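You operate a simulated robot arm through the tools that you are given. There is no shell and no other tool. Be economical: measure what you need, move in short steps, check, and stop when the job is done.

You run a simulated robot arm. Do the job below in one go: nothing can be reset, and whatever is moved stays where it is left.

## Task
Open the cistern valve, flush, and put the seat and lid down.

Only the result counts: the job must be done as asked and must still hold three seconds after the hand-in. Knocking over, shifting, dropping, spilling or breaking anything else fails it. A push-on lid holds only when it is set on centred and level and pressed home; a screw cap is set on level and turned clockwise until tight.

## Robot
A 6-joint arm with a two-finger parallel gripper, fixed in place. Base frame: the origin is at the foot of the arm, x ahead of it, y to its left, z up. Readings come in m, degrees, newtons and seconds.
With the tool pointing down near the work surface it reaches from about 0.22 to 0.4 m from the base axis. Its first joint turns from -66.0 to 66.0 degrees. Payload 2.9 kg.
The tool frame sits at the grasp point between the pads (the TCP): z along the fingers, y along the line on which they close. The tips reach 0.03 m beyond it. The gripper opens to 0.11 m. The fingers are 0.02 m wide and 0.01 m thick; the gripper's body (0.048 by 0.112 m) begins 0.055 m behind the TCP.
Orientation is told as [roll, pitch, yaw] about the base's x, y, z axes, in that order, counted from this pose: with the fingers straight down and closing along the base's y, the tool's x points along the base's -x, its y along +y and its z along -z.

## Interface
- The arm moves only by the tool move_arm. Its argument "deltas" is a list of rows, each an object (a shift or turn left out is 0, a gripper value left out holds the last) with "hand": the closure, from 0 (fully open) to 1 (shut); "translation": the shift along the base's x, y, z in m, a list of three; "dr": the turn, a rotation vector about the base's x, y, z in degrees, a list of three. In form: [{"hand": hand, "translation": [tx, ty, tz], "dr": [ax, ay, az]}, ...]. A call has 1 to 10 rows; each row is the pose to reach, as a shift and turn from the pose commanded when the call began. Each row takes 0.2 s and may step no farther than 0.05 m and 8.6 degrees from the row before; otherwise, or with a gripper value out of range, the whole call is refused. A pose out of reach is approached as far as the arm can. The call stops where the force on the tool passes 90 N (or 10 N more than at its start, if that is more) or the arm is blocked; 0.2 s more then pass. Each finger travels about 0.108 m/s and halts on what it meets, pressing with about 36 N; the grip force reading is that of the motor and also rises with nothing between the fingers. The clock runs only during rows and for 0.2 s after the last one: add rows that repeat a pose to give the fingers time. It gives the time, the measured TCP pose, the force on the tool (base axes), the opening and the grip force at its end, in the units of the frame above (readings bear some noise), with the torque about the TCP (base axes, N m) and any sound that the robot's microphone picked up, and new pictures: "pictures" is both (left out), scene, wrist or none.
- Cameras (640 x 400 px; columns grow to the right, rows downward): "scene" is fixed at [0.0857, 0.4488, 1.377]; the picture's right is [-0.61, -0.79, 0.00], its down [-0.52, 0.40, -0.76] and it looks along [0.60, -0.46, -0.66] (base axes); focal length 224 px, centre (320, 200). "wrist" rides on the gripper at [0.072, 0.017, -0.103] in the tool frame; the picture's right is [-0.23, 0.97, 0.00], its down [-0.76, -0.18, -0.62] and it looks along [-0.61, -0.14, 0.78] (tool axes); focal length 222 px, centre (320, 200). There is no depth. A picture from a camera that has moved, and an enlarged one, comes with that camera's place and axes in the base frame and with its lens.
- inspect(camera, box): a new picture of the part [left, top, right, bottom] of that camera's present view, enlarged. It takes no simulated time.
- sign_off(): hands the job in; it is judged then, once.

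Work in short steps. Places have to be worked out from the pictures, the camera data and where the tool is seen: move nearer, look again, correct. Check each grasp and each placing, and mend what went wrong. You have 120 turns and 200 pictures in all, those below and enlarged ones among them. Open the gripper and draw the arm clear of the work before you hand the job in, unless the task says otherwise; then end with one line.

The tools are called as name(argument=value, ...) on one line, values as JSON. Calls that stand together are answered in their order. move_arm: Moves the arm, as the interface text tells. Its arguments: {"type":"object","properties":{"deltas":{"type":"array"},"pictures":{"type":"string","enum":["both","scene","wrist","none"]}},"required":["deltas"]} The other tools are called the same way: inspect (camera, box) takes an enlarged picture of a part of a camera's view; sign_off () hands the job in.

At the start:

```text
clock: 0.0
tcp_pos: [0.466, 0.1103, 1.1269]
orientation: [-0.1, 0.1, -0.2]
ft_force: [1.2, 0.4, -0.4]
wrist_torque: [0.02, -0.01, 0.01]
width: 0.11
finger_force: 0.1
```

scene: 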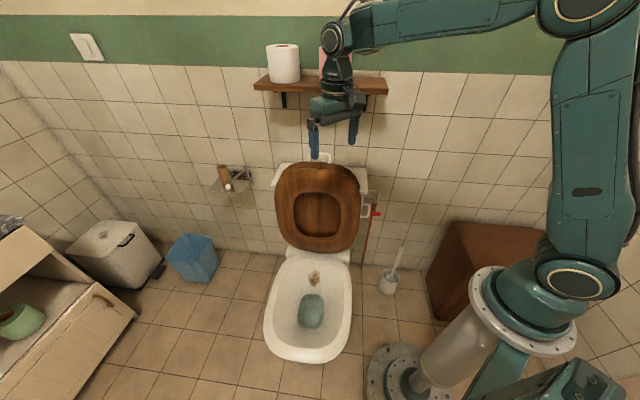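
wrist: 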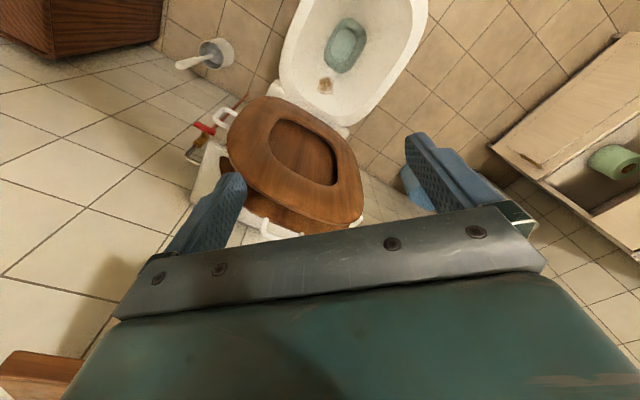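

I'll look closely at the toilet, valve and cistern before moving.

inspect(camera="scene", box=[240, 130, 420, 260])

inspect(camera="wrist", box=[160, 60, 400, 260])

```text
3.08 times, centred on (330, 195) of scene
camera zoom: at [0.0857, 0.4488, 1.377], right [-0.61, -0.79, 0.0], down [-0.52, 0.4, -0.76], along [0.6, -0.46, -0.66], focal length 689 px, centre (289, 215)
```

zoom: 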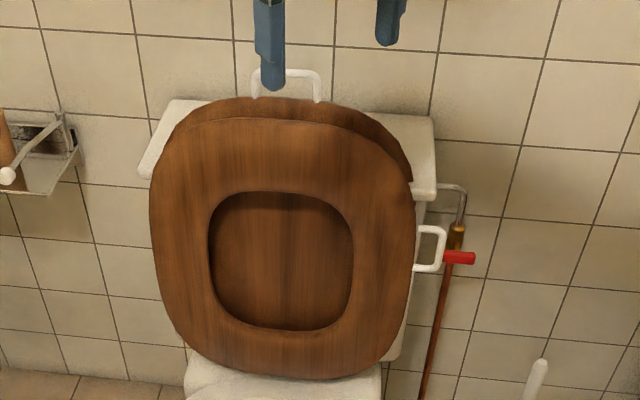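

```text
2.00 times, centred on (280, 160) of wrist
camera zoom: at [0.3939, 0.1255, 1.23], right [0.23, 0.97, 0.0], down [0.76, -0.18, 0.62], along [0.61, -0.14, -0.78], focal length 444 px, centre (400, 280)
```

zoom: 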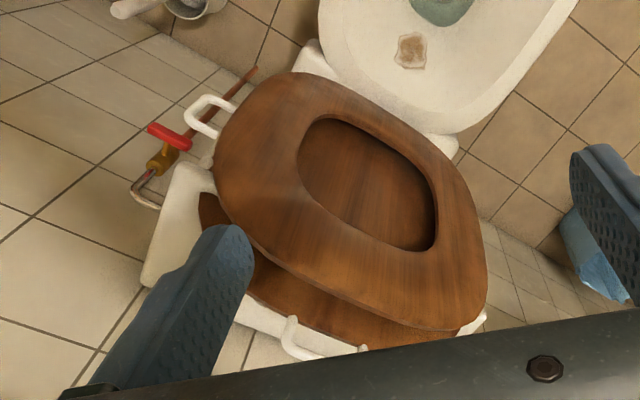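

The red valve triangulates to about (0.545,-0.249,0.607). I'll shift a little toward the wall at the same height to see the cistern top and handles.

move_arm(deltas=[{"translation": [0.03, -0.02, 0.0]}, {"translation": [0.06, -0.045, 0.0]}, {"translation": [0.08, -0.06, 0.0]}], pictures="both")

```text
clock: 0.8
tcp_pos: [0.5452, 0.0484, 1.1292]
orientation: [0.0, 0.1, -0.2]
ft_force: [1.2, 0.1, 0.1]
wrist_torque: [0.04, 0.01, 0.0]
width: 0.11
finger_force: 0.2
camera wrist: at [0.4718, 0.0652, 1.2326], right [0.23, 0.97, 0.0], down [0.76, -0.18, 0.62], along [0.61, -0.14, -0.78], focal length 222 px, centre (320, 200)
```

scene: 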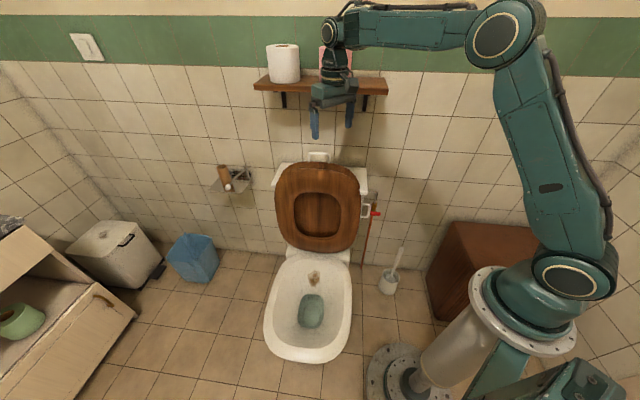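
wrist: 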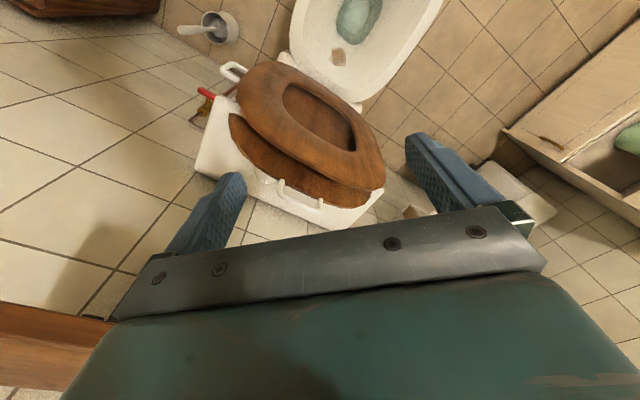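

inspect(camera="wrist", box=[180, 50, 400, 230])

inspect(camera="scene", box=[265, 140, 395, 260])

```text
2.22 times, centred on (290, 140) of wrist
camera zoom: at [0.4718, 0.0652, 1.2326], right [0.23, 0.97, 0.0], down [0.76, -0.18, 0.62], along [0.61, -0.14, -0.78], focal length 494 px, centre (387, 333)
```

zoom: 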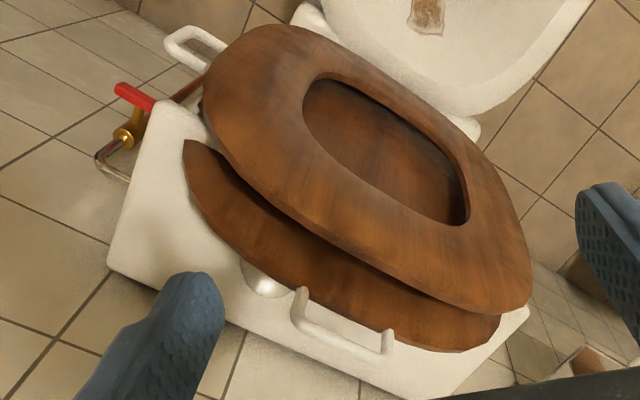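

```text
3.33 times, centred on (330, 200) of scene
camera zoom: at [0.0857, 0.4488, 1.377], right [-0.61, -0.79, 0.0], down [-0.52, 0.4, -0.76], along [0.6, -0.46, -0.66], focal length 746 px, centre (287, 200)
```

zoom: 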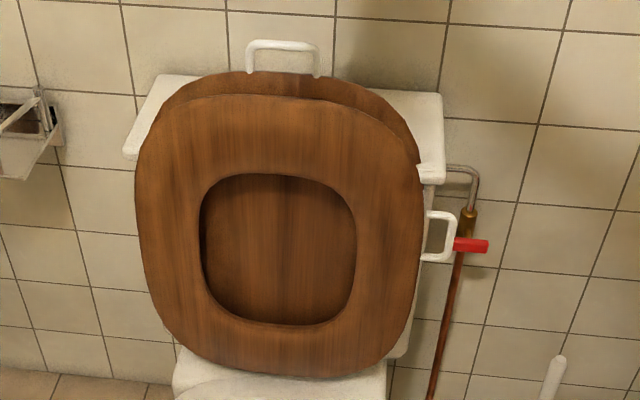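

The toilet is turned about −45° (the wall normal is n=(0.707,−0.707)). There's a chrome flush button on the cistern top behind the lid, a loop handle on the lid top and another on the seat's right side. I'll move over to the valve side, yaw −45° and look closer.

move_arm(deltas=[{"translation": [-0.03, -0.035, 0.0], "dr": [0, 0, -8]}, {"translation": [-0.06, -0.07, 0.0], "dr": [0, 0, -16]}, {"translation": [-0.09, -0.1, -0.02], "dr": [0, 0, -24]}, {"translation": [-0.11, -0.135, -0.04], "dr": [0, 0, -32]}, {"translation": [-0.12, -0.165, -0.07], "dr": [0, 0, -40]}, {"translation": [-0.121, -0.189, -0.11], "dr": [0, 0, -45]}, {"translation": [-0.121, -0.189, -0.16], "dr": [0, 0, -45]}, {"translation": [-0.121, -0.189, -0.21], "dr": [0, 0, -45]}, {"translation": [-0.121, -0.189, -0.26], "dr": [0, 0, -45]}, {"translation": [-0.121, -0.189, -0.29], "dr": [0, 0, -45]}], pictures="both")

```text
clock: 3.0
tcp_pos: [0.4256, -0.1403, 0.8366]
orientation: [0.0, 0.0, -45.0]
ft_force: [0.5, -0.6, 0.6]
wrist_torque: [0.02, -0.02, 0.05]
width: 0.1102
finger_force: 0.0
camera wrist: at [0.385, -0.0777, 0.9403], right [0.85, 0.53, 0.0], down [0.41, -0.66, 0.62], along [0.33, -0.53, -0.78], focal length 222 px, centre (320, 200)
```

scene: 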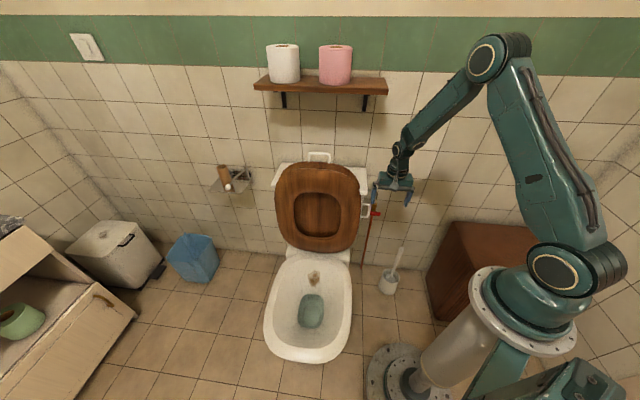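
wrist: 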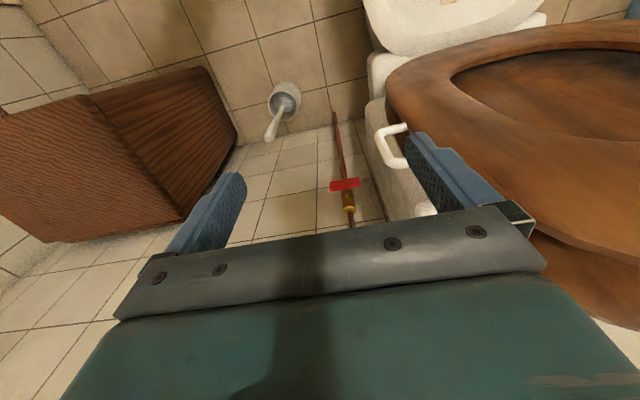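

inspect(camera="wrist", box=[290, 90, 430, 230])

inspect(camera="scene", box=[340, 170, 430, 240])

```text
2.86 times, centred on (360, 160) of wrist
camera zoom: at [0.385, -0.0777, 0.9403], right [0.85, 0.53, 0.0], down [0.41, -0.66, 0.62], along [0.33, -0.53, -0.78], focal length 635 px, centre (206, 314)
```

zoom: 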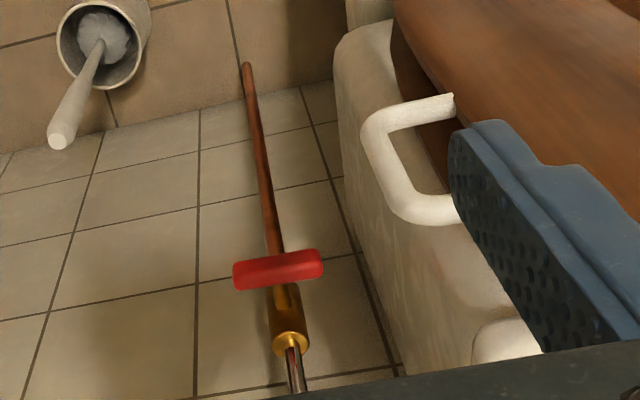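

```text
5.71 times, centred on (385, 205) of scene
camera zoom: at [0.0857, 0.4488, 1.377], right [-0.61, -0.79, 0.0], down [-0.52, 0.4, -0.76], along [0.6, -0.46, -0.66], focal length 1280 px, centre (-51, 171)
```

zoom: 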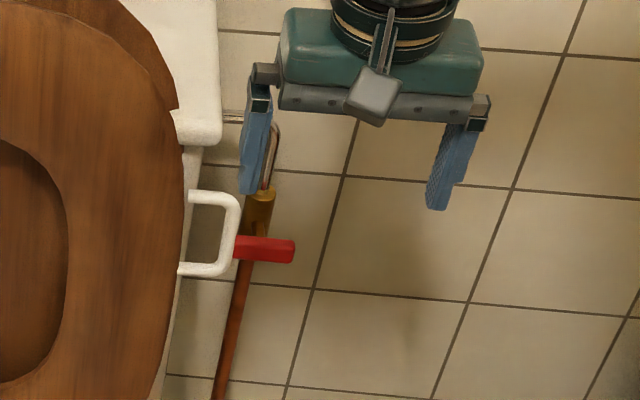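

The valve is a T‑handle on a vertical pipe, centred about (0.546,−0.249,0.607). It lies crosswise, so it's closed. I'll tilt the tool to horizontal, facing the wall, so I can grip and twist it.

move_arm(deltas=[{"dr": [-6, -6, 0]}, {"dr": [-12, -12, 0]}, {"dr": [-18, -18, 0]}, {"dr": [-24, -24, 0]}, {"dr": [-30, -30, 0]}, {"dr": [-36, -36, 0]}, {"dr": [-42, -42, 0]}, {"dr": [-48, -48, 0]}, {"dr": [-54, -54, 0]}, {"dr": [-60, -60, 0]}], pictures="both")

```text
clock: 5.2
tcp_pos: [0.4522, -0.1299, 0.8438]
orientation: [-0.5, -75.6, -44.9]
ft_force: [-0.1, 1.1, 0.8]
wrist_torque: [0.0, 0.01, 0.01]
width: 0.1099
finger_force: 0.1
out of reach, approached as far as the arm can: row 9, 10
camera wrist: at [0.3802, -0.0351, 0.7984], right [0.73, 0.64, 0.22], down [-0.41, 0.17, 0.89], along [0.54, -0.75, 0.39], focal length 222 px, centre (320, 200)
```

scene: 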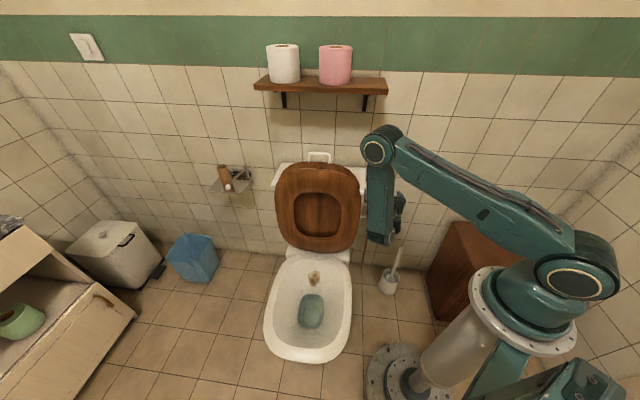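
wrist: 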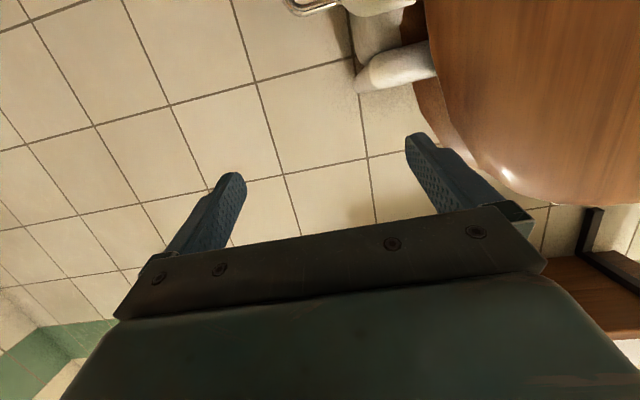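

The arm can't quite reach horizontal here. Instead I'll point the tool down again and push the T‑handle's end down with closed fingertips, since counter‑clockwise opens it. First I undo the tilt.

move_arm(deltas=[{"dr": [6, 6, 0]}, {"dr": [12, 12, 0]}, {"dr": [18, 18, 0]}, {"dr": [24, 24, 0]}, {"dr": [30, 30, 0]}, {"dr": [36, 36, 0]}, {"dr": [42, 42, 0]}, {"dr": [48, 48, 0]}, {"dr": [54, 54, 0]}, {"dr": [60, 60, 0]}], pictures="none")

```text
clock: 7.4
tcp_pos: [0.4524, -0.1292, 0.8432]
orientation: [-0.4, 9.5, -44.9]
ft_force: [0.2, -0.4, 1.0]
wrist_torque: [0.02, 0.02, 0.03]
width: 0.1101
finger_force: 0.1
```

move_arm(deltas=[{"hand": 0.5, "dr": [-4, -4, 0], "translation": [-0.02, -0.02, 0.02]}, {"hand": 1, "dr": [-6.6, -6.8, 0], "translation": [-0.035, -0.035, 0.02]}, {"hand": 1, "dr": [-6.6, -6.8, 0], "translation": [-0.035, -0.035, 0.02]}, {"hand": 1, "dr": [-6.6, -6.8, 0], "translation": [-0.035, -0.035, 0.02]}], pictures="none")

move_arm(deltas=[{"dr": [0, 0, 8.5]}, {"dr": [0, 0, 17]}, {"dr": [0, 0, 25.5]}, {"dr": [0, 0, 34]}, {"dr": [0, 0, 42.5]}, {"dr": [0, 0, 51]}, {"dr": [0, 0, 59.5]}, {"dr": [0, 0, 68]}, {"dr": [0, 0, 76.5]}, {"dr": [0, 0, 85]}], pictures="both")

```text
clock: 8.4
tcp_pos: [0.4168, -0.1654, 0.8616]
orientation: [-0.3, -0.1, -45.0]
ft_force: [0.7, -0.4, -0.2]
wrist_torque: [0.02, 0.03, -0.01]
width: 0.0
finger_force: 35.5
```

```text
clock: 10.6
tcp_pos: [0.4169, -0.1646, 0.8619]
orientation: [-0.3, -0.1, 40.3]
ft_force: [0.0, 0.1, 0.2]
wrist_torque: [0.0, 0.0, -0.03]
width: 0.0002
finger_force: 35.7
camera wrist: at [0.3493, -0.1996, 0.9655], right [-0.45, 0.89, -0.01], down [0.69, 0.36, 0.63], along [0.56, 0.28, -0.78], focal length 222 px, centre (320, 200)
```

scene: 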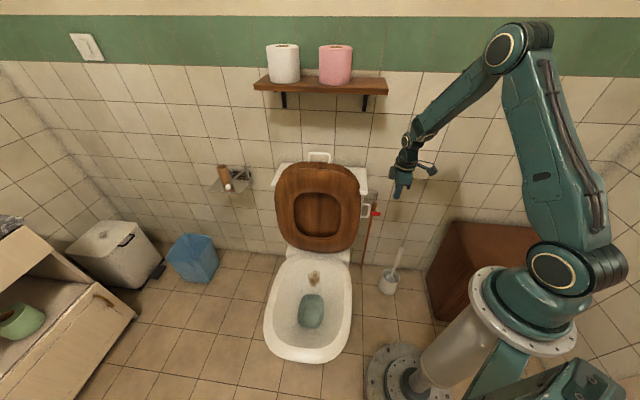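
wrist: 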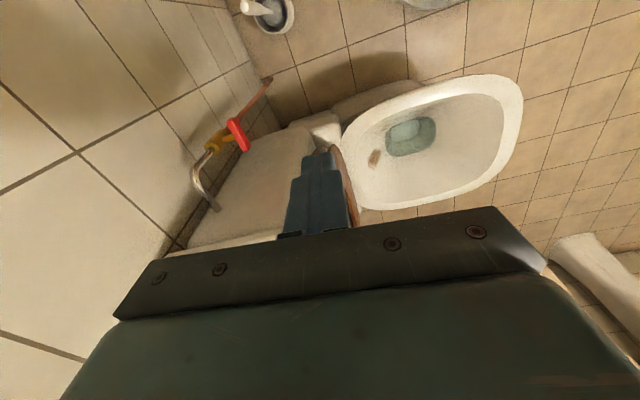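

inspect(camera="wrist", box=[180, 70, 360, 220])

```text
2.67 times, centred on (270, 145) of wrist
camera zoom: at [0.3493, -0.1996, 0.9655], right [-0.45, 0.89, -0.01], down [0.69, 0.36, 0.63], along [0.56, 0.28, -0.78], focal length 592 px, centre (453, 347)
```

zoom: 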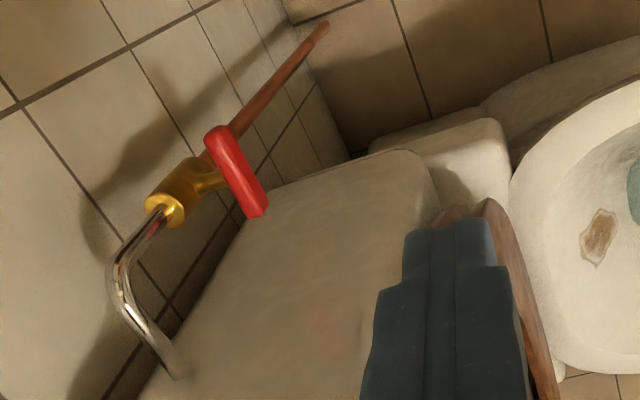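

I have a clear view of the T‑handle. I'll tilt the tool back toward the room and slightly to the right, to miss the seat loop and chrome pipe, and hover the closed tips above the handle's left end.

move_arm(deltas=[{"dr": [-3.2, -7.4, 1.2], "translation": [0.025, -0.0125, -0.0075]}, {"dr": [-6.4, -14.8, 2.4], "translation": [0.05, -0.025, -0.015]}, {"dr": [-9.6, -22.2, 3.6], "translation": [0.075, -0.0375, -0.02]}, {"dr": [-12.7, -29.7, 4.7], "translation": [0.1, -0.05, -0.03]}, {"dr": [-12.7, -29.7, 4.7], "translation": [0.13, -0.065, -0.06]}, {"dr": [-12.7, -29.7, 4.7], "translation": [0.13, -0.065, -0.1]}], pictures="both")

```text
clock: 12.0
tcp_pos: [0.5473, -0.2303, 0.7612]
orientation: [-30.3, -12.8, 48.4]
ft_force: [0.4, 0.5, 0.5]
wrist_torque: [0.01, -0.03, 0.03]
width: 0.0001
finger_force: 36.0
camera wrist: at [0.4377, -0.2525, 0.8225], right [-0.41, 0.81, -0.43], down [0.28, 0.56, 0.78], along [0.87, 0.2, -0.45], focal length 222 px, centre (320, 200)
```

scene: 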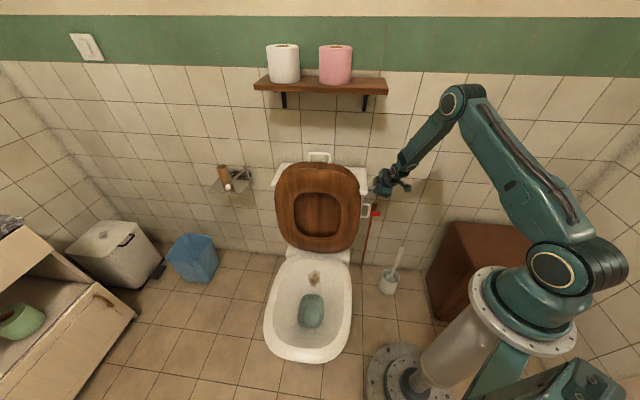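
wrist: 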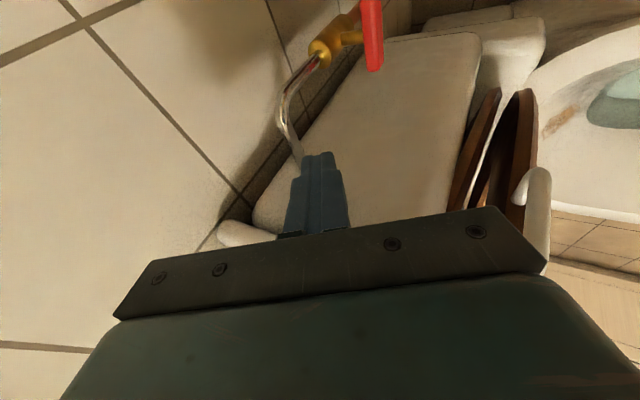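

inspect(camera="wrist", box=[260, 0, 460, 200])

inspect(camera="scene", box=[345, 165, 425, 230])

```text
2.00 times, centred on (360, 100) of wrist
camera zoom: at [0.4377, -0.2525, 0.8225], right [-0.41, 0.81, -0.43], down [0.28, 0.56, 0.78], along [0.87, 0.2, -0.45], focal length 444 px, centre (240, 400)
```

zoom: 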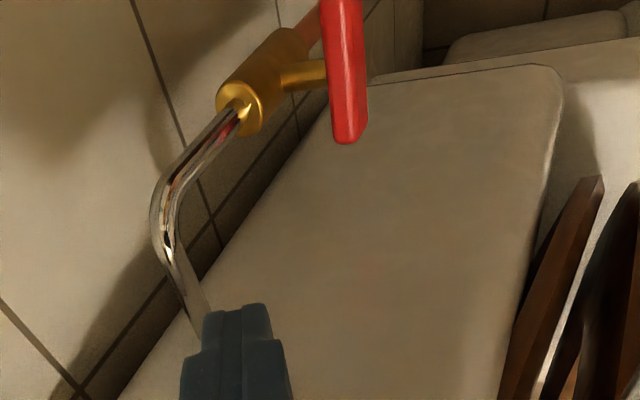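

```text
6.15 times, centred on (385, 198) of scene
camera zoom: at [0.0857, 0.4488, 1.377], right [-0.61, -0.79, 0.0], down [-0.52, 0.4, -0.76], along [0.6, -0.46, -0.66], focal length 1378 px, centre (-80, 215)
```

zoom: 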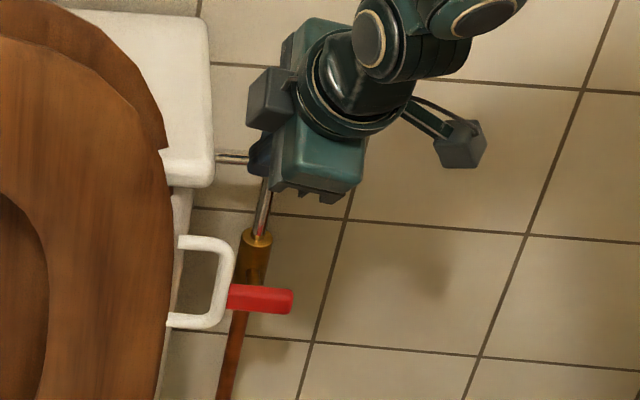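

The tip projects right over the handle's left end (n≈0.567, u≈−0.235). I'll go straight down to just above it.

move_arm(deltas=[{"translation": [0, 0, -0.04]}, {"translation": [0, 0, -0.08]}, {"translation": [0, 0, -0.105]}], pictures="both")

inspect(camera="scene", box=[345, 165, 425, 230])

inspect(camera="wrist", box=[220, 60, 420, 230])

```text
clock: 12.8
tcp_pos: [0.5457, -0.2314, 0.6576]
orientation: [-30.3, -12.9, 48.3]
ft_force: [-0.8, 0.2, 0.1]
wrist_torque: [-0.02, -0.02, 0.02]
width: 0.0
finger_force: 35.8
camera wrist: at [0.4369, -0.254, 0.7207], right [-0.41, 0.81, -0.43], down [0.28, 0.56, 0.78], along [0.87, 0.2, -0.45], focal length 222 px, centre (320, 200)
```

scene: 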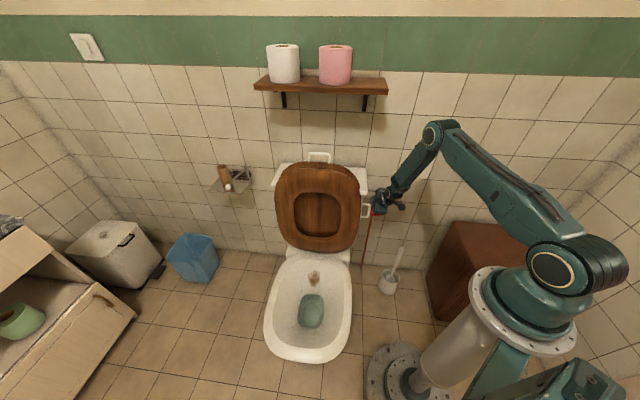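
wrist: 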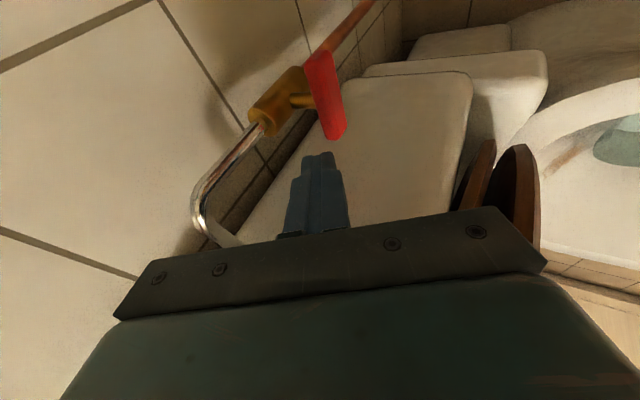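

```text
6.15 times, centred on (385, 198) of scene
camera zoom: at [0.0857, 0.4488, 1.377], right [-0.61, -0.79, 0.0], down [-0.52, 0.4, -0.76], along [0.6, -0.46, -0.66], focal length 1378 px, centre (-80, 215)
```

zoom: 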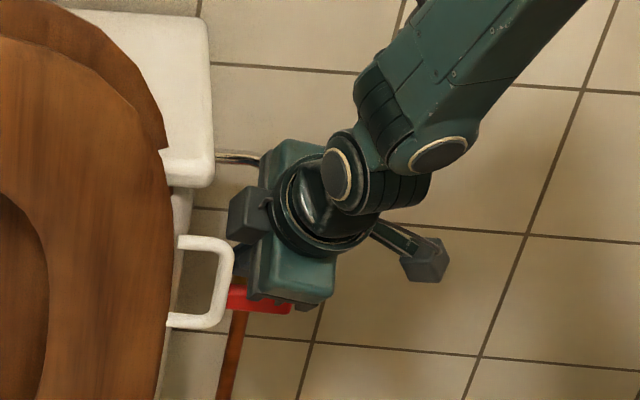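

```text
2.35 times, centred on (320, 145) of wrist
camera zoom: at [0.4369, -0.254, 0.7207], right [-0.41, 0.81, -0.43], down [0.28, 0.56, 0.78], along [0.87, 0.2, -0.45], focal length 523 px, centre (320, 329)
```

zoom: 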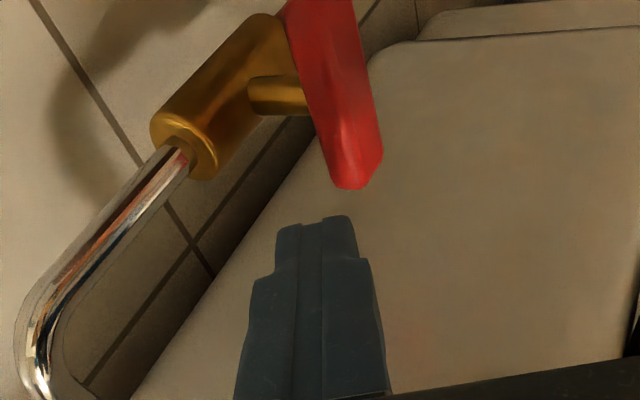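

The tip is about 15 mm above the handle's left end and lined up with it. I'll push down in small steps and watch the force.

move_arm(deltas=[{"translation": [0, 0, -0.01]}, {"translation": [0, 0, -0.02]}, {"translation": [0, 0, -0.028]}, {"translation": [0, 0, -0.035]}], pictures="wrist")

inspect(camera="wrist", box=[220, 60, 420, 230])

```text
clock: 13.8
tcp_pos: [0.5466, -0.2304, 0.6278]
orientation: [-30.4, -12.7, 48.4]
ft_force: [-39.1, 15.7, 59.4]
wrist_torque: [-0.57, 0.6, 0.06]
width: 0.0
finger_force: 36.5
camera wrist: at [0.4367, -0.253, 0.6894], right [-0.41, 0.81, -0.43], down [0.28, 0.56, 0.78], along [0.87, 0.2, -0.45], focal length 222 px, centre (320, 200)
```

wrist: 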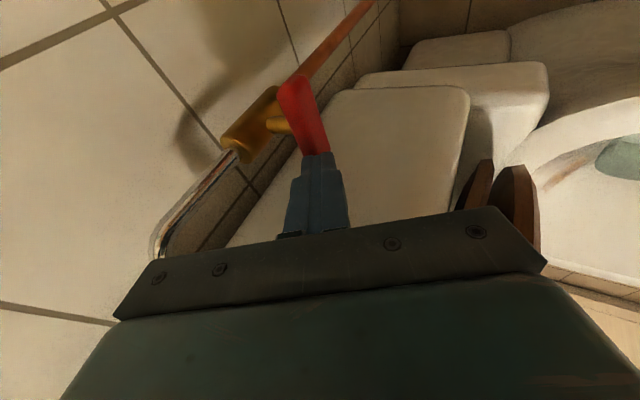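

```text
2.35 times, centred on (320, 145) of wrist
camera zoom: at [0.4367, -0.253, 0.6894], right [-0.41, 0.81, -0.43], down [0.28, 0.56, 0.78], along [0.87, 0.2, -0.45], focal length 523 px, centre (320, 329)
```

zoom: 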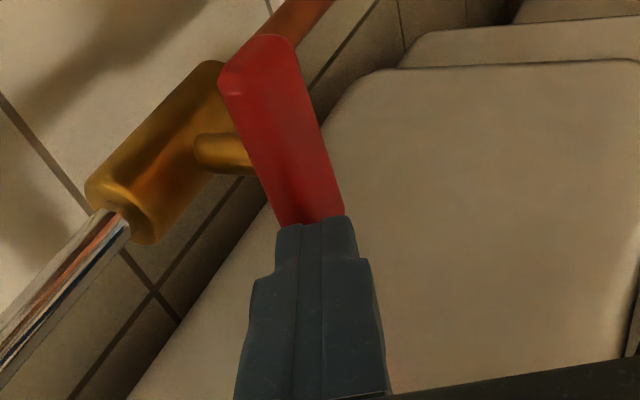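

inspect(camera="scene", box=[345, 165, 425, 230])

```text
6.15 times, centred on (385, 198) of scene
camera zoom: at [0.0841, 0.4495, 1.3768], right [-0.61, -0.79, 0.0], down [-0.52, 0.4, -0.76], along [0.6, -0.46, -0.65], focal length 1378 px, centre (-80, 215)
```

zoom: 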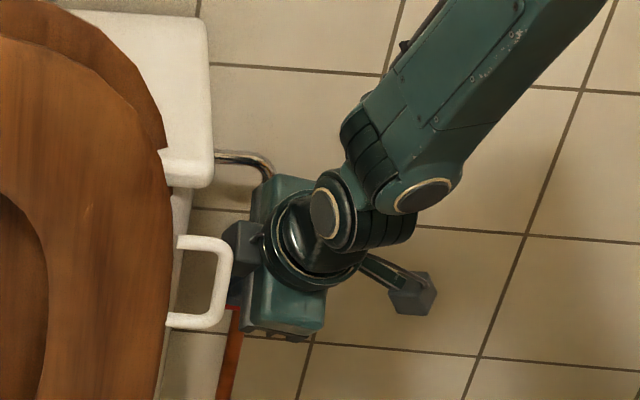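

The force rose to about 70 N but the handle angle hasn't changed. I'll lift off, then try the right end going down (clockwise) to see which way is free.

move_arm(deltas=[{"translation": [0, 0, -0.004]}, {"translation": [0, 0, -0.007]}], pictures="wrist")

inspect(camera="wrist", box=[220, 60, 420, 230])

```text
clock: 14.1
tcp_pos: [0.5465, -0.2305, 0.6264]
orientation: [-30.2, -12.8, 48.3]
ft_force: [-24.3, 12.0, 33.2]
wrist_torque: [-0.12, 0.27, -0.37]
width: 0.0
finger_force: 36.1
stopped in row 1: the force on the tool passed its limit at 101 N (the readings are from after the stop); the commanded pose is now the measured one
camera wrist: at [0.4369, -0.253, 0.6897], right [-0.41, 0.81, -0.43], down [0.28, 0.56, 0.78], along [0.87, 0.2, -0.46], focal length 222 px, centre (320, 200)
```

wrist: 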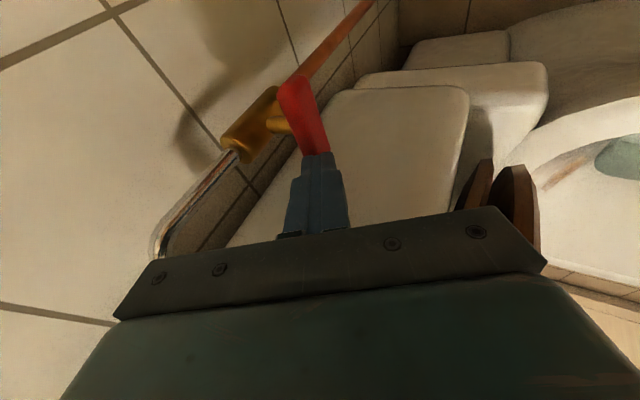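

```text
2.35 times, centred on (320, 145) of wrist
camera zoom: at [0.4369, -0.253, 0.6897], right [-0.41, 0.81, -0.43], down [0.28, 0.56, 0.78], along [0.87, 0.2, -0.46], focal length 523 px, centre (320, 329)
```

zoom: 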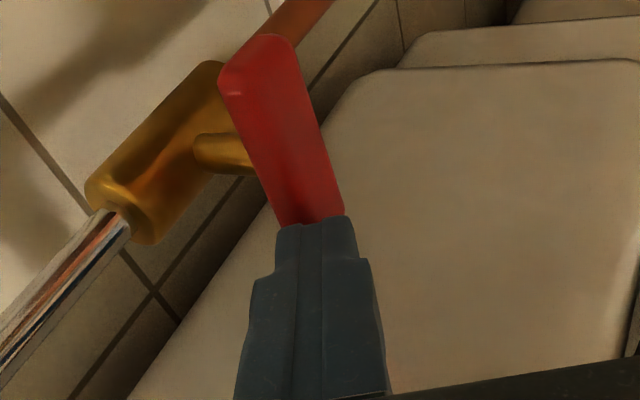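

move_arm(deltas=[{"translation": [0, 0, 0.03]}, {"translation": [-0.02, -0.02, 0.03]}, {"translation": [-0.031, -0.031, 0.03]}, {"translation": [-0.031, -0.031, 0.01]}, {"translation": [-0.031, -0.031, 0.002]}], pictures="wrist")

inspect(camera="wrist", box=[220, 60, 420, 230])

```text
clock: 15.3
tcp_pos: [0.5161, -0.2617, 0.6267]
orientation: [-30.4, -12.8, 48.2]
ft_force: [-0.1, 0.4, 0.1]
wrist_torque: [0.01, 0.01, 0.03]
width: 0.0001
finger_force: 35.8
camera wrist: at [0.4068, -0.284, 0.6884], right [-0.41, 0.81, -0.43], down [0.28, 0.56, 0.78], along [0.87, 0.2, -0.45], focal length 222 px, centre (320, 200)
```

wrist: 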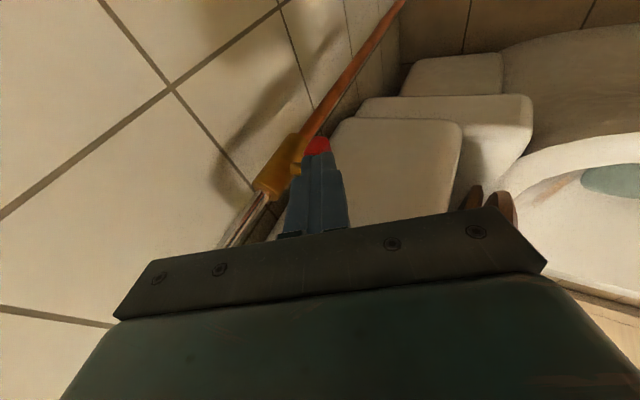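

```text
2.35 times, centred on (320, 145) of wrist
camera zoom: at [0.4068, -0.284, 0.6884], right [-0.41, 0.81, -0.43], down [0.28, 0.56, 0.78], along [0.87, 0.2, -0.45], focal length 523 px, centre (320, 329)
```

zoom: 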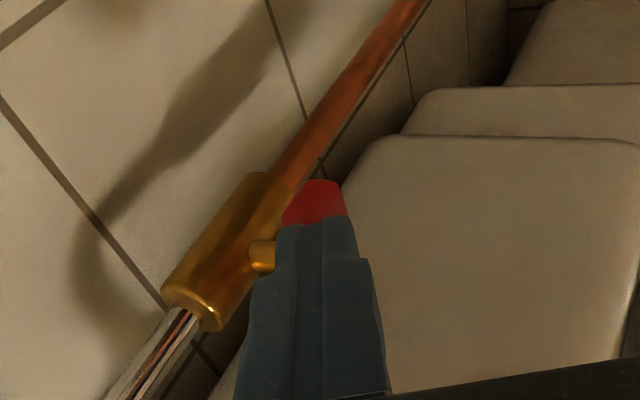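

move_arm(deltas=[{"translation": [0, 0, -0.008]}, {"translation": [0, 0, -0.016]}, {"translation": [0, 0, -0.024]}, {"translation": [0, 0, -0.032]}], pictures="wrist")

inspect(camera="wrist", box=[220, 60, 420, 230])

```text
clock: 15.9
tcp_pos: [0.5164, -0.2641, 0.6165]
orientation: [-30.4, -12.6, 48.1]
ft_force: [0.2, -1.0, 0.1]
wrist_torque: [-0.02, 0.0, -0.03]
width: 0.0002
finger_force: 35.6
stopped in row 2: the force on the tool passed its limit at 111 N (the readings are from after the stop); the commanded pose is now the measured one
camera wrist: at [0.4068, -0.2855, 0.6783], right [-0.4, 0.81, -0.43], down [0.28, 0.56, 0.78], along [0.87, 0.19, -0.45], focal length 222 px, centre (320, 200)
```

wrist: 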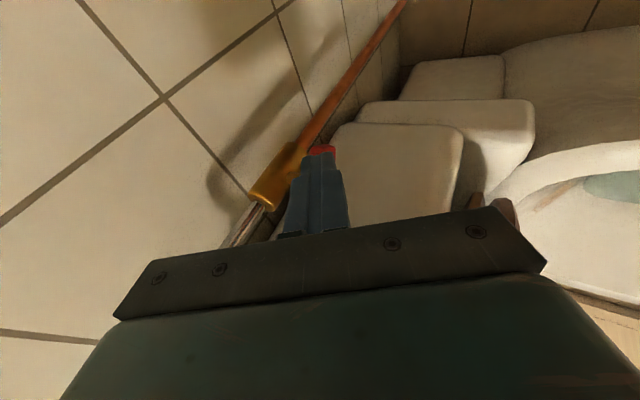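

```text
2.35 times, centred on (320, 145) of wrist
camera zoom: at [0.4068, -0.2855, 0.6783], right [-0.4, 0.81, -0.43], down [0.28, 0.56, 0.78], along [0.87, 0.19, -0.45], focal length 523 px, centre (320, 329)
```

zoom: 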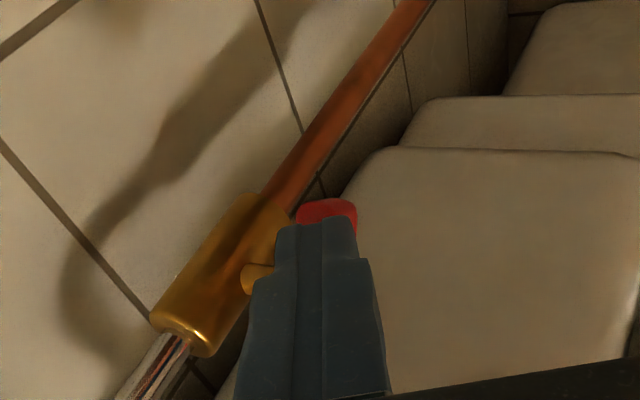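

Contact spiked and then released, so I can't tell whether the handle moved. I'll push more gently here, in 2 mm steps.

move_arm(deltas=[{"translation": [0, 0, -0.002]}, {"translation": [0, 0, -0.004]}, {"translation": [0, 0, -0.006]}, {"translation": [0, 0, -0.008]}, {"translation": [0, 0, -0.01]}, {"translation": [0, 0, -0.012]}], pictures="wrist")

inspect(camera="wrist", box=[220, 60, 420, 230])

```text
clock: 17.3
tcp_pos: [0.5165, -0.2625, 0.6036]
orientation: [-30.5, -12.7, 48.1]
ft_force: [-2.8, -0.7, 0.9]
wrist_torque: [0.02, 0.04, -0.03]
width: 0.0
finger_force: 35.9
camera wrist: at [0.4066, -0.2851, 0.6657], right [-0.41, 0.81, -0.43], down [0.28, 0.56, 0.78], along [0.87, 0.19, -0.45], focal length 222 px, centre (320, 200)
```

wrist: 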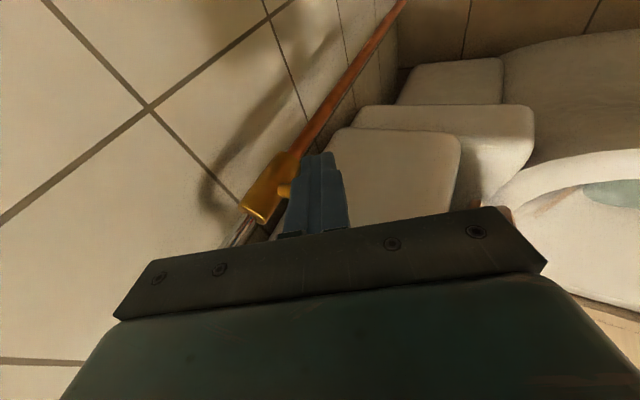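

```text
2.35 times, centred on (320, 145) of wrist
camera zoom: at [0.4066, -0.2851, 0.6657], right [-0.41, 0.81, -0.43], down [0.28, 0.56, 0.78], along [0.87, 0.19, -0.45], focal length 523 px, centre (320, 329)
```

zoom: 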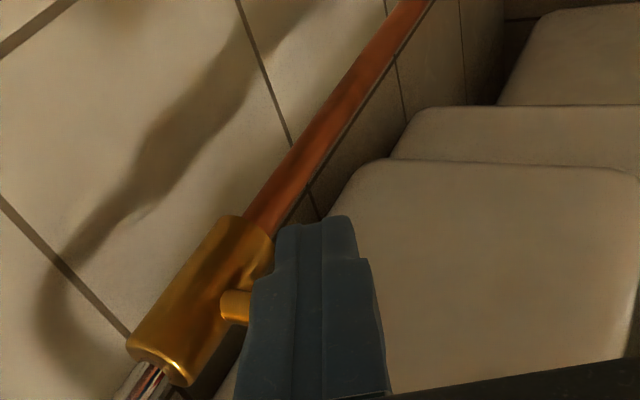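

The handle is turning clockwise with almost no resistance. I'll keep following the arc down, then push left to finish the quarter turn.

move_arm(deltas=[{"translation": [0, 0, -0.004]}, {"translation": [0.001, 0.001, -0.008]}, {"translation": [0.002, 0.002, -0.012]}, {"translation": [0.003, 0.003, -0.014]}, {"translation": [0.005, 0.005, -0.014]}, {"translation": [0.007, 0.007, -0.014]}], pictures="wrist")

inspect(camera="scene", box=[345, 165, 425, 230])

```text
clock: 18.7
tcp_pos: [0.5196, -0.2602, 0.5898]
orientation: [-30.2, -12.2, 47.7]
ft_force: [-27.1, -15.0, 11.0]
wrist_torque: [-0.21, 0.38, -0.32]
width: 0.0
finger_force: 35.9
camera wrist: at [0.4098, -0.2809, 0.652], right [-0.4, 0.81, -0.43], down [0.29, 0.56, 0.78], along [0.87, 0.19, -0.46], focal length 222 px, centre (320, 200)
```

wrist: 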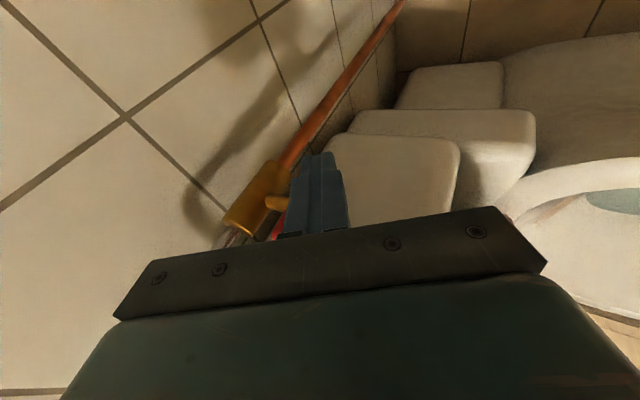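

```text
6.15 times, centred on (385, 198) of scene
camera zoom: at [0.0852, 0.4486, 1.3771], right [-0.61, -0.79, 0.0], down [-0.52, 0.4, -0.76], along [0.6, -0.46, -0.66], focal length 1378 px, centre (-80, 215)
```

zoom: 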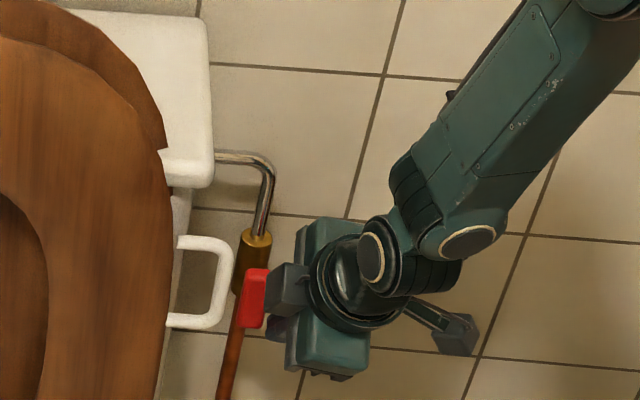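

The handle is now nearly in line with the pipe, and about 30 N is pushing back sideways. I'll nudge a few mm further left to reach the stop.

move_arm(deltas=[{"translation": [0.0015, 0.0015, 0]}, {"translation": [0.003, 0.003, 0]}, {"translation": [0.0045, 0.0045, 0]}], pictures="none")

inspect(camera="scene", box=[345, 165, 425, 230])

```text
clock: 19.5
tcp_pos: [0.5188, -0.2598, 0.5876]
orientation: [-30.2, -11.5, 47.2]
ft_force: [-46.2, -25.4, 10.2]
wrist_torque: [-0.58, 0.66, -0.55]
width: 0.0
finger_force: 36.1
```

```text
6.15 times, centred on (385, 198) of scene
camera zoom: at [0.0849, 0.4485, 1.3771], right [-0.61, -0.79, 0.0], down [-0.52, 0.4, -0.76], along [0.6, -0.46, -0.66], focal length 1378 px, centre (-80, 215)
```

zoom: 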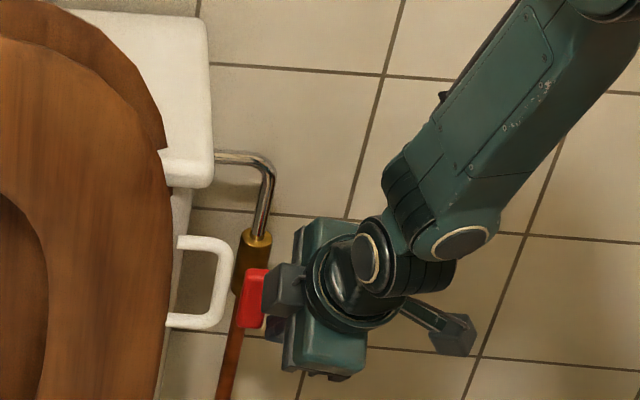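

It isn't moving any further, so this is the stop. I'll back away to the right and up to check.

move_arm(deltas=[{"translation": [-0.02, -0.02, 0]}, {"translation": [-0.05, -0.05, 0.01]}, {"translation": [-0.065, -0.065, 0.05]}, {"translation": [-0.065, -0.065, 0.1]}, {"translation": [-0.065, -0.065, 0.14]}], pictures="wrist")

inspect(camera="scene", box=[345, 165, 425, 230])

```text
clock: 20.7
tcp_pos: [0.4624, -0.3134, 0.7311]
orientation: [-30.4, -12.8, 48.2]
ft_force: [1.0, 0.6, 0.0]
wrist_torque: [0.04, -0.03, 0.0]
width: 0.0
finger_force: 36.3
camera wrist: at [0.3522, -0.335, 0.7944], right [-0.41, 0.81, -0.43], down [0.28, 0.56, 0.78], along [0.87, 0.19, -0.45], focal length 222 px, centre (320, 200)
```

wrist: 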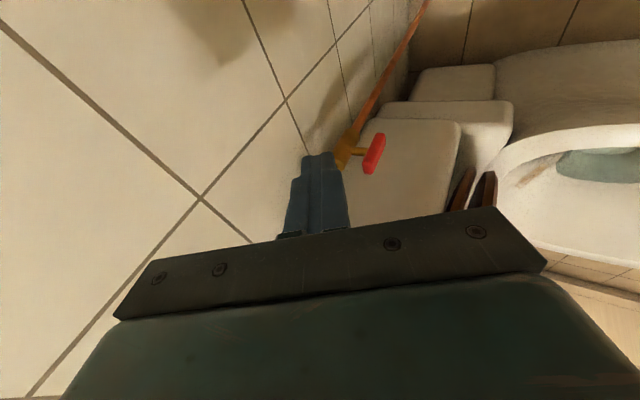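

```text
6.15 times, centred on (385, 198) of scene
camera zoom: at [0.0857, 0.4488, 1.377], right [-0.61, -0.79, 0.0], down [-0.52, 0.4, -0.76], along [0.6, -0.46, -0.66], focal length 1378 px, centre (-80, 215)
```

zoom: 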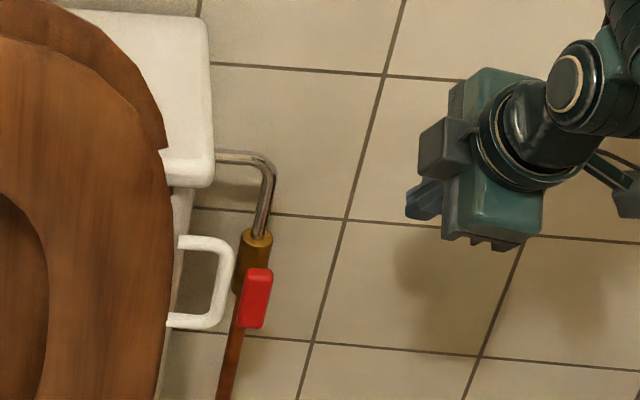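

inspect(camera="wrist", box=[310, 80, 430, 200])

```text
3.33 times, centred on (370, 140) of wrist
camera zoom: at [0.3522, -0.335, 0.7944], right [-0.41, 0.81, -0.43], down [0.28, 0.56, 0.78], along [0.87, 0.19, -0.45], focal length 740 px, centre (153, 400)
```

zoom: 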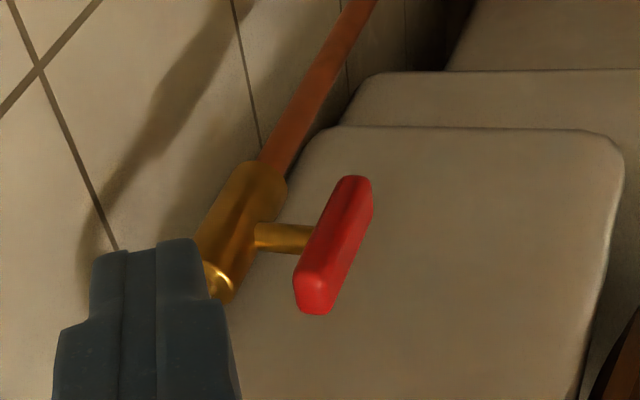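

The handle looks about 4–5° short of vertical. I'll push its lower end once more from the right, with the tip slightly further from the pipe so only the handle can be touched.

move_arm(deltas=[{"translation": [0.0113, 0.0234, -0.04]}, {"translation": [0.0113, 0.0234, -0.09]}, {"translation": [0.0113, 0.0234, -0.139]}, {"translation": [0.03, 0.042, -0.139]}, {"translation": [0.04, 0.052, -0.139]}, {"translation": [0.045, 0.057, -0.139]}, {"translation": [0.0475, 0.0595, -0.139]}, {"translation": [0.05, 0.062, -0.139]}, {"translation": [0.0525, 0.0645, -0.139]}, {"translation": [0.054, 0.066, -0.139]}], pictures="wrist")

inspect(camera="scene", box=[345, 165, 425, 230])

```text
clock: 22.9
tcp_pos: [0.5172, -0.2501, 0.5919]
orientation: [-30.4, -12.6, 48.2]
ft_force: [-0.4, 0.9, 0.3]
wrist_torque: [0.03, -0.01, -0.03]
width: 0.0
finger_force: 35.8
camera wrist: at [0.4078, -0.2725, 0.6537], right [-0.41, 0.81, -0.43], down [0.28, 0.56, 0.78], along [0.87, 0.19, -0.45], focal length 222 px, centre (320, 200)
```

wrist: 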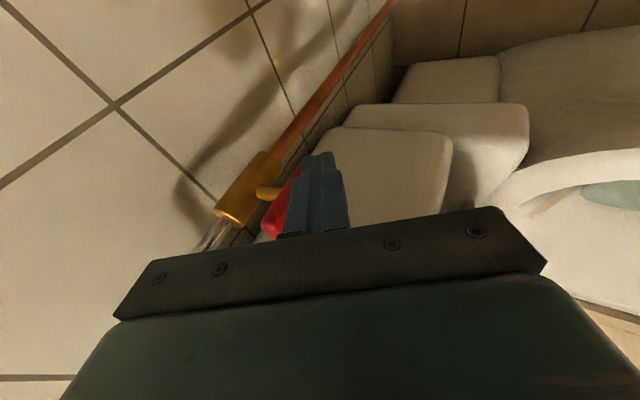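

```text
6.15 times, centred on (385, 198) of scene
camera zoom: at [0.0857, 0.4488, 1.377], right [-0.61, -0.79, 0.0], down [-0.52, 0.4, -0.76], along [0.6, -0.46, -0.66], focal length 1378 px, centre (-80, 215)
```

zoom: 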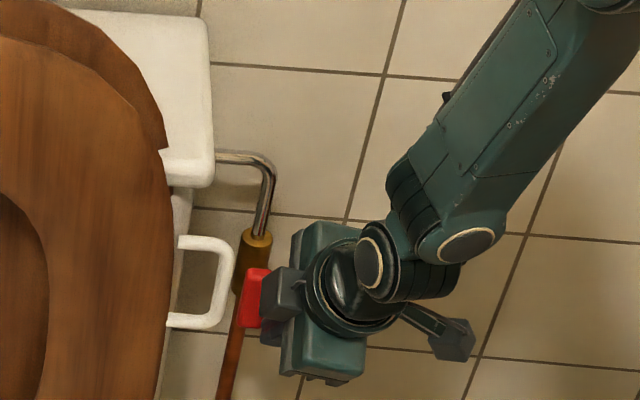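

move_arm(deltas=[{"translation": [0.002, 0.002, 0]}, {"translation": [0.004, 0.004, 0]}, {"translation": [0.006, 0.006, 0]}, {"translation": [0.008, 0.008, 0]}], pictures="wrist")

inspect(camera="wrist", box=[220, 80, 400, 240])

```text
clock: 23.9
tcp_pos: [0.5249, -0.2415, 0.5911]
orientation: [-30.3, -12.8, 48.2]
ft_force: [-0.5, -0.4, -0.3]
wrist_torque: [0.02, -0.03, -0.02]
width: 0.0
finger_force: 35.8
camera wrist: at [0.415, -0.2642, 0.6532], right [-0.41, 0.81, -0.43], down [0.28, 0.56, 0.78], along [0.87, 0.19, -0.46], focal length 222 px, centre (320, 200)
```

wrist: 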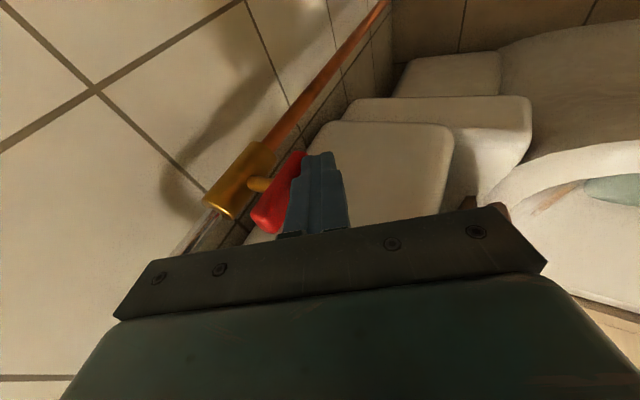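

```text
2.50 times, centred on (310, 160) of wrist
camera zoom: at [0.415, -0.2642, 0.6532], right [-0.41, 0.81, -0.43], down [0.28, 0.56, 0.78], along [0.87, 0.19, -0.46], focal length 555 px, centre (345, 300)
```

zoom: 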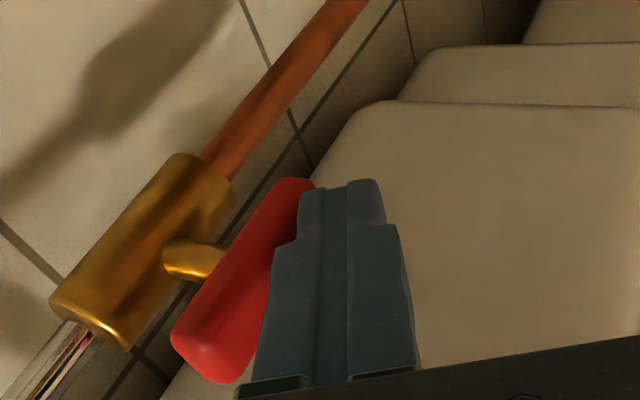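

With its long edge parallel to the pipe (within about 2°), the handle is fully open at its stop. I'll retreat right and up, undo the room‑ward tilt and keep a slight right lean, ready to work on the seat loop.

move_arm(deltas=[{"translation": [-0.03, -0.03, 0.0]}, {"translation": [-0.06, -0.06, 0.01]}, {"translation": [-0.065, -0.065, 0.06]}, {"translation": [-0.065, -0.065, 0.11]}, {"translation": [-0.065, -0.065, 0.16], "dr": [5, 5, 0]}, {"translation": [-0.07, -0.06, 0.21], "dr": [10, 10, 0]}, {"translation": [-0.08, -0.05, 0.25], "dr": [15, 15, 0]}, {"translation": [-0.09, -0.04, 0.27], "dr": [21, 21, 0]}], pictures="both")

```text
refused: row 3 steps farther than a row can; nothing moved
```

move_arm(deltas=[{"translation": [-0.03, -0.03, 0.0]}, {"translation": [-0.06, -0.06, 0.01]}, {"translation": [-0.065, -0.065, 0.055]}, {"translation": [-0.065, -0.065, 0.1]}, {"translation": [-0.065, -0.065, 0.145], "dr": [5, 5, 0]}, {"translation": [-0.07, -0.06, 0.19], "dr": [10, 10, 0]}, {"translation": [-0.08, -0.05, 0.23], "dr": [15, 15, 0]}, {"translation": [-0.09, -0.04, 0.265], "dr": [21, 21, 0]}], pictures="both")

```text
clock: 25.7
tcp_pos: [0.4343, -0.2823, 0.856]
orientation: [0.2, -12.4, 41.2]
ft_force: [0.4, -0.2, -0.2]
wrist_torque: [-0.03, -0.03, -0.02]
width: 0.0
finger_force: 35.8
camera wrist: at [0.3529, -0.3325, 0.9409], right [-0.48, 0.88, 0.05], down [0.58, 0.27, 0.77], along [0.67, 0.4, -0.63], focal length 222 px, centre (320, 200)
```

scene: 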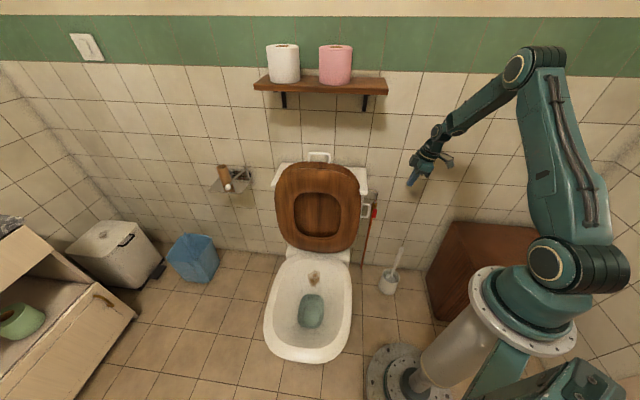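
wrist: 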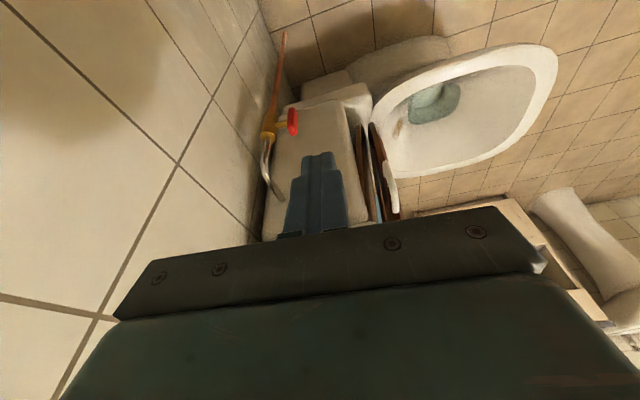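

inspect(camera="wrist", box=[300, 100, 440, 230])

```text
3.08 times, centred on (370, 165) of wrist
camera zoom: at [0.3529, -0.3325, 0.9409], right [-0.48, 0.88, 0.05], down [0.58, 0.27, 0.77], along [0.67, 0.4, -0.63], focal length 684 px, centre (166, 308)
```

zoom: 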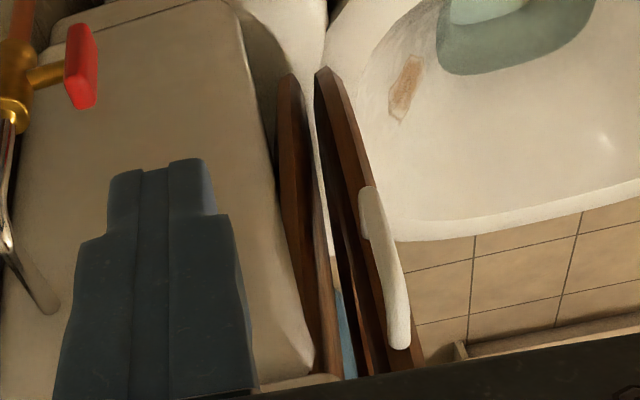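

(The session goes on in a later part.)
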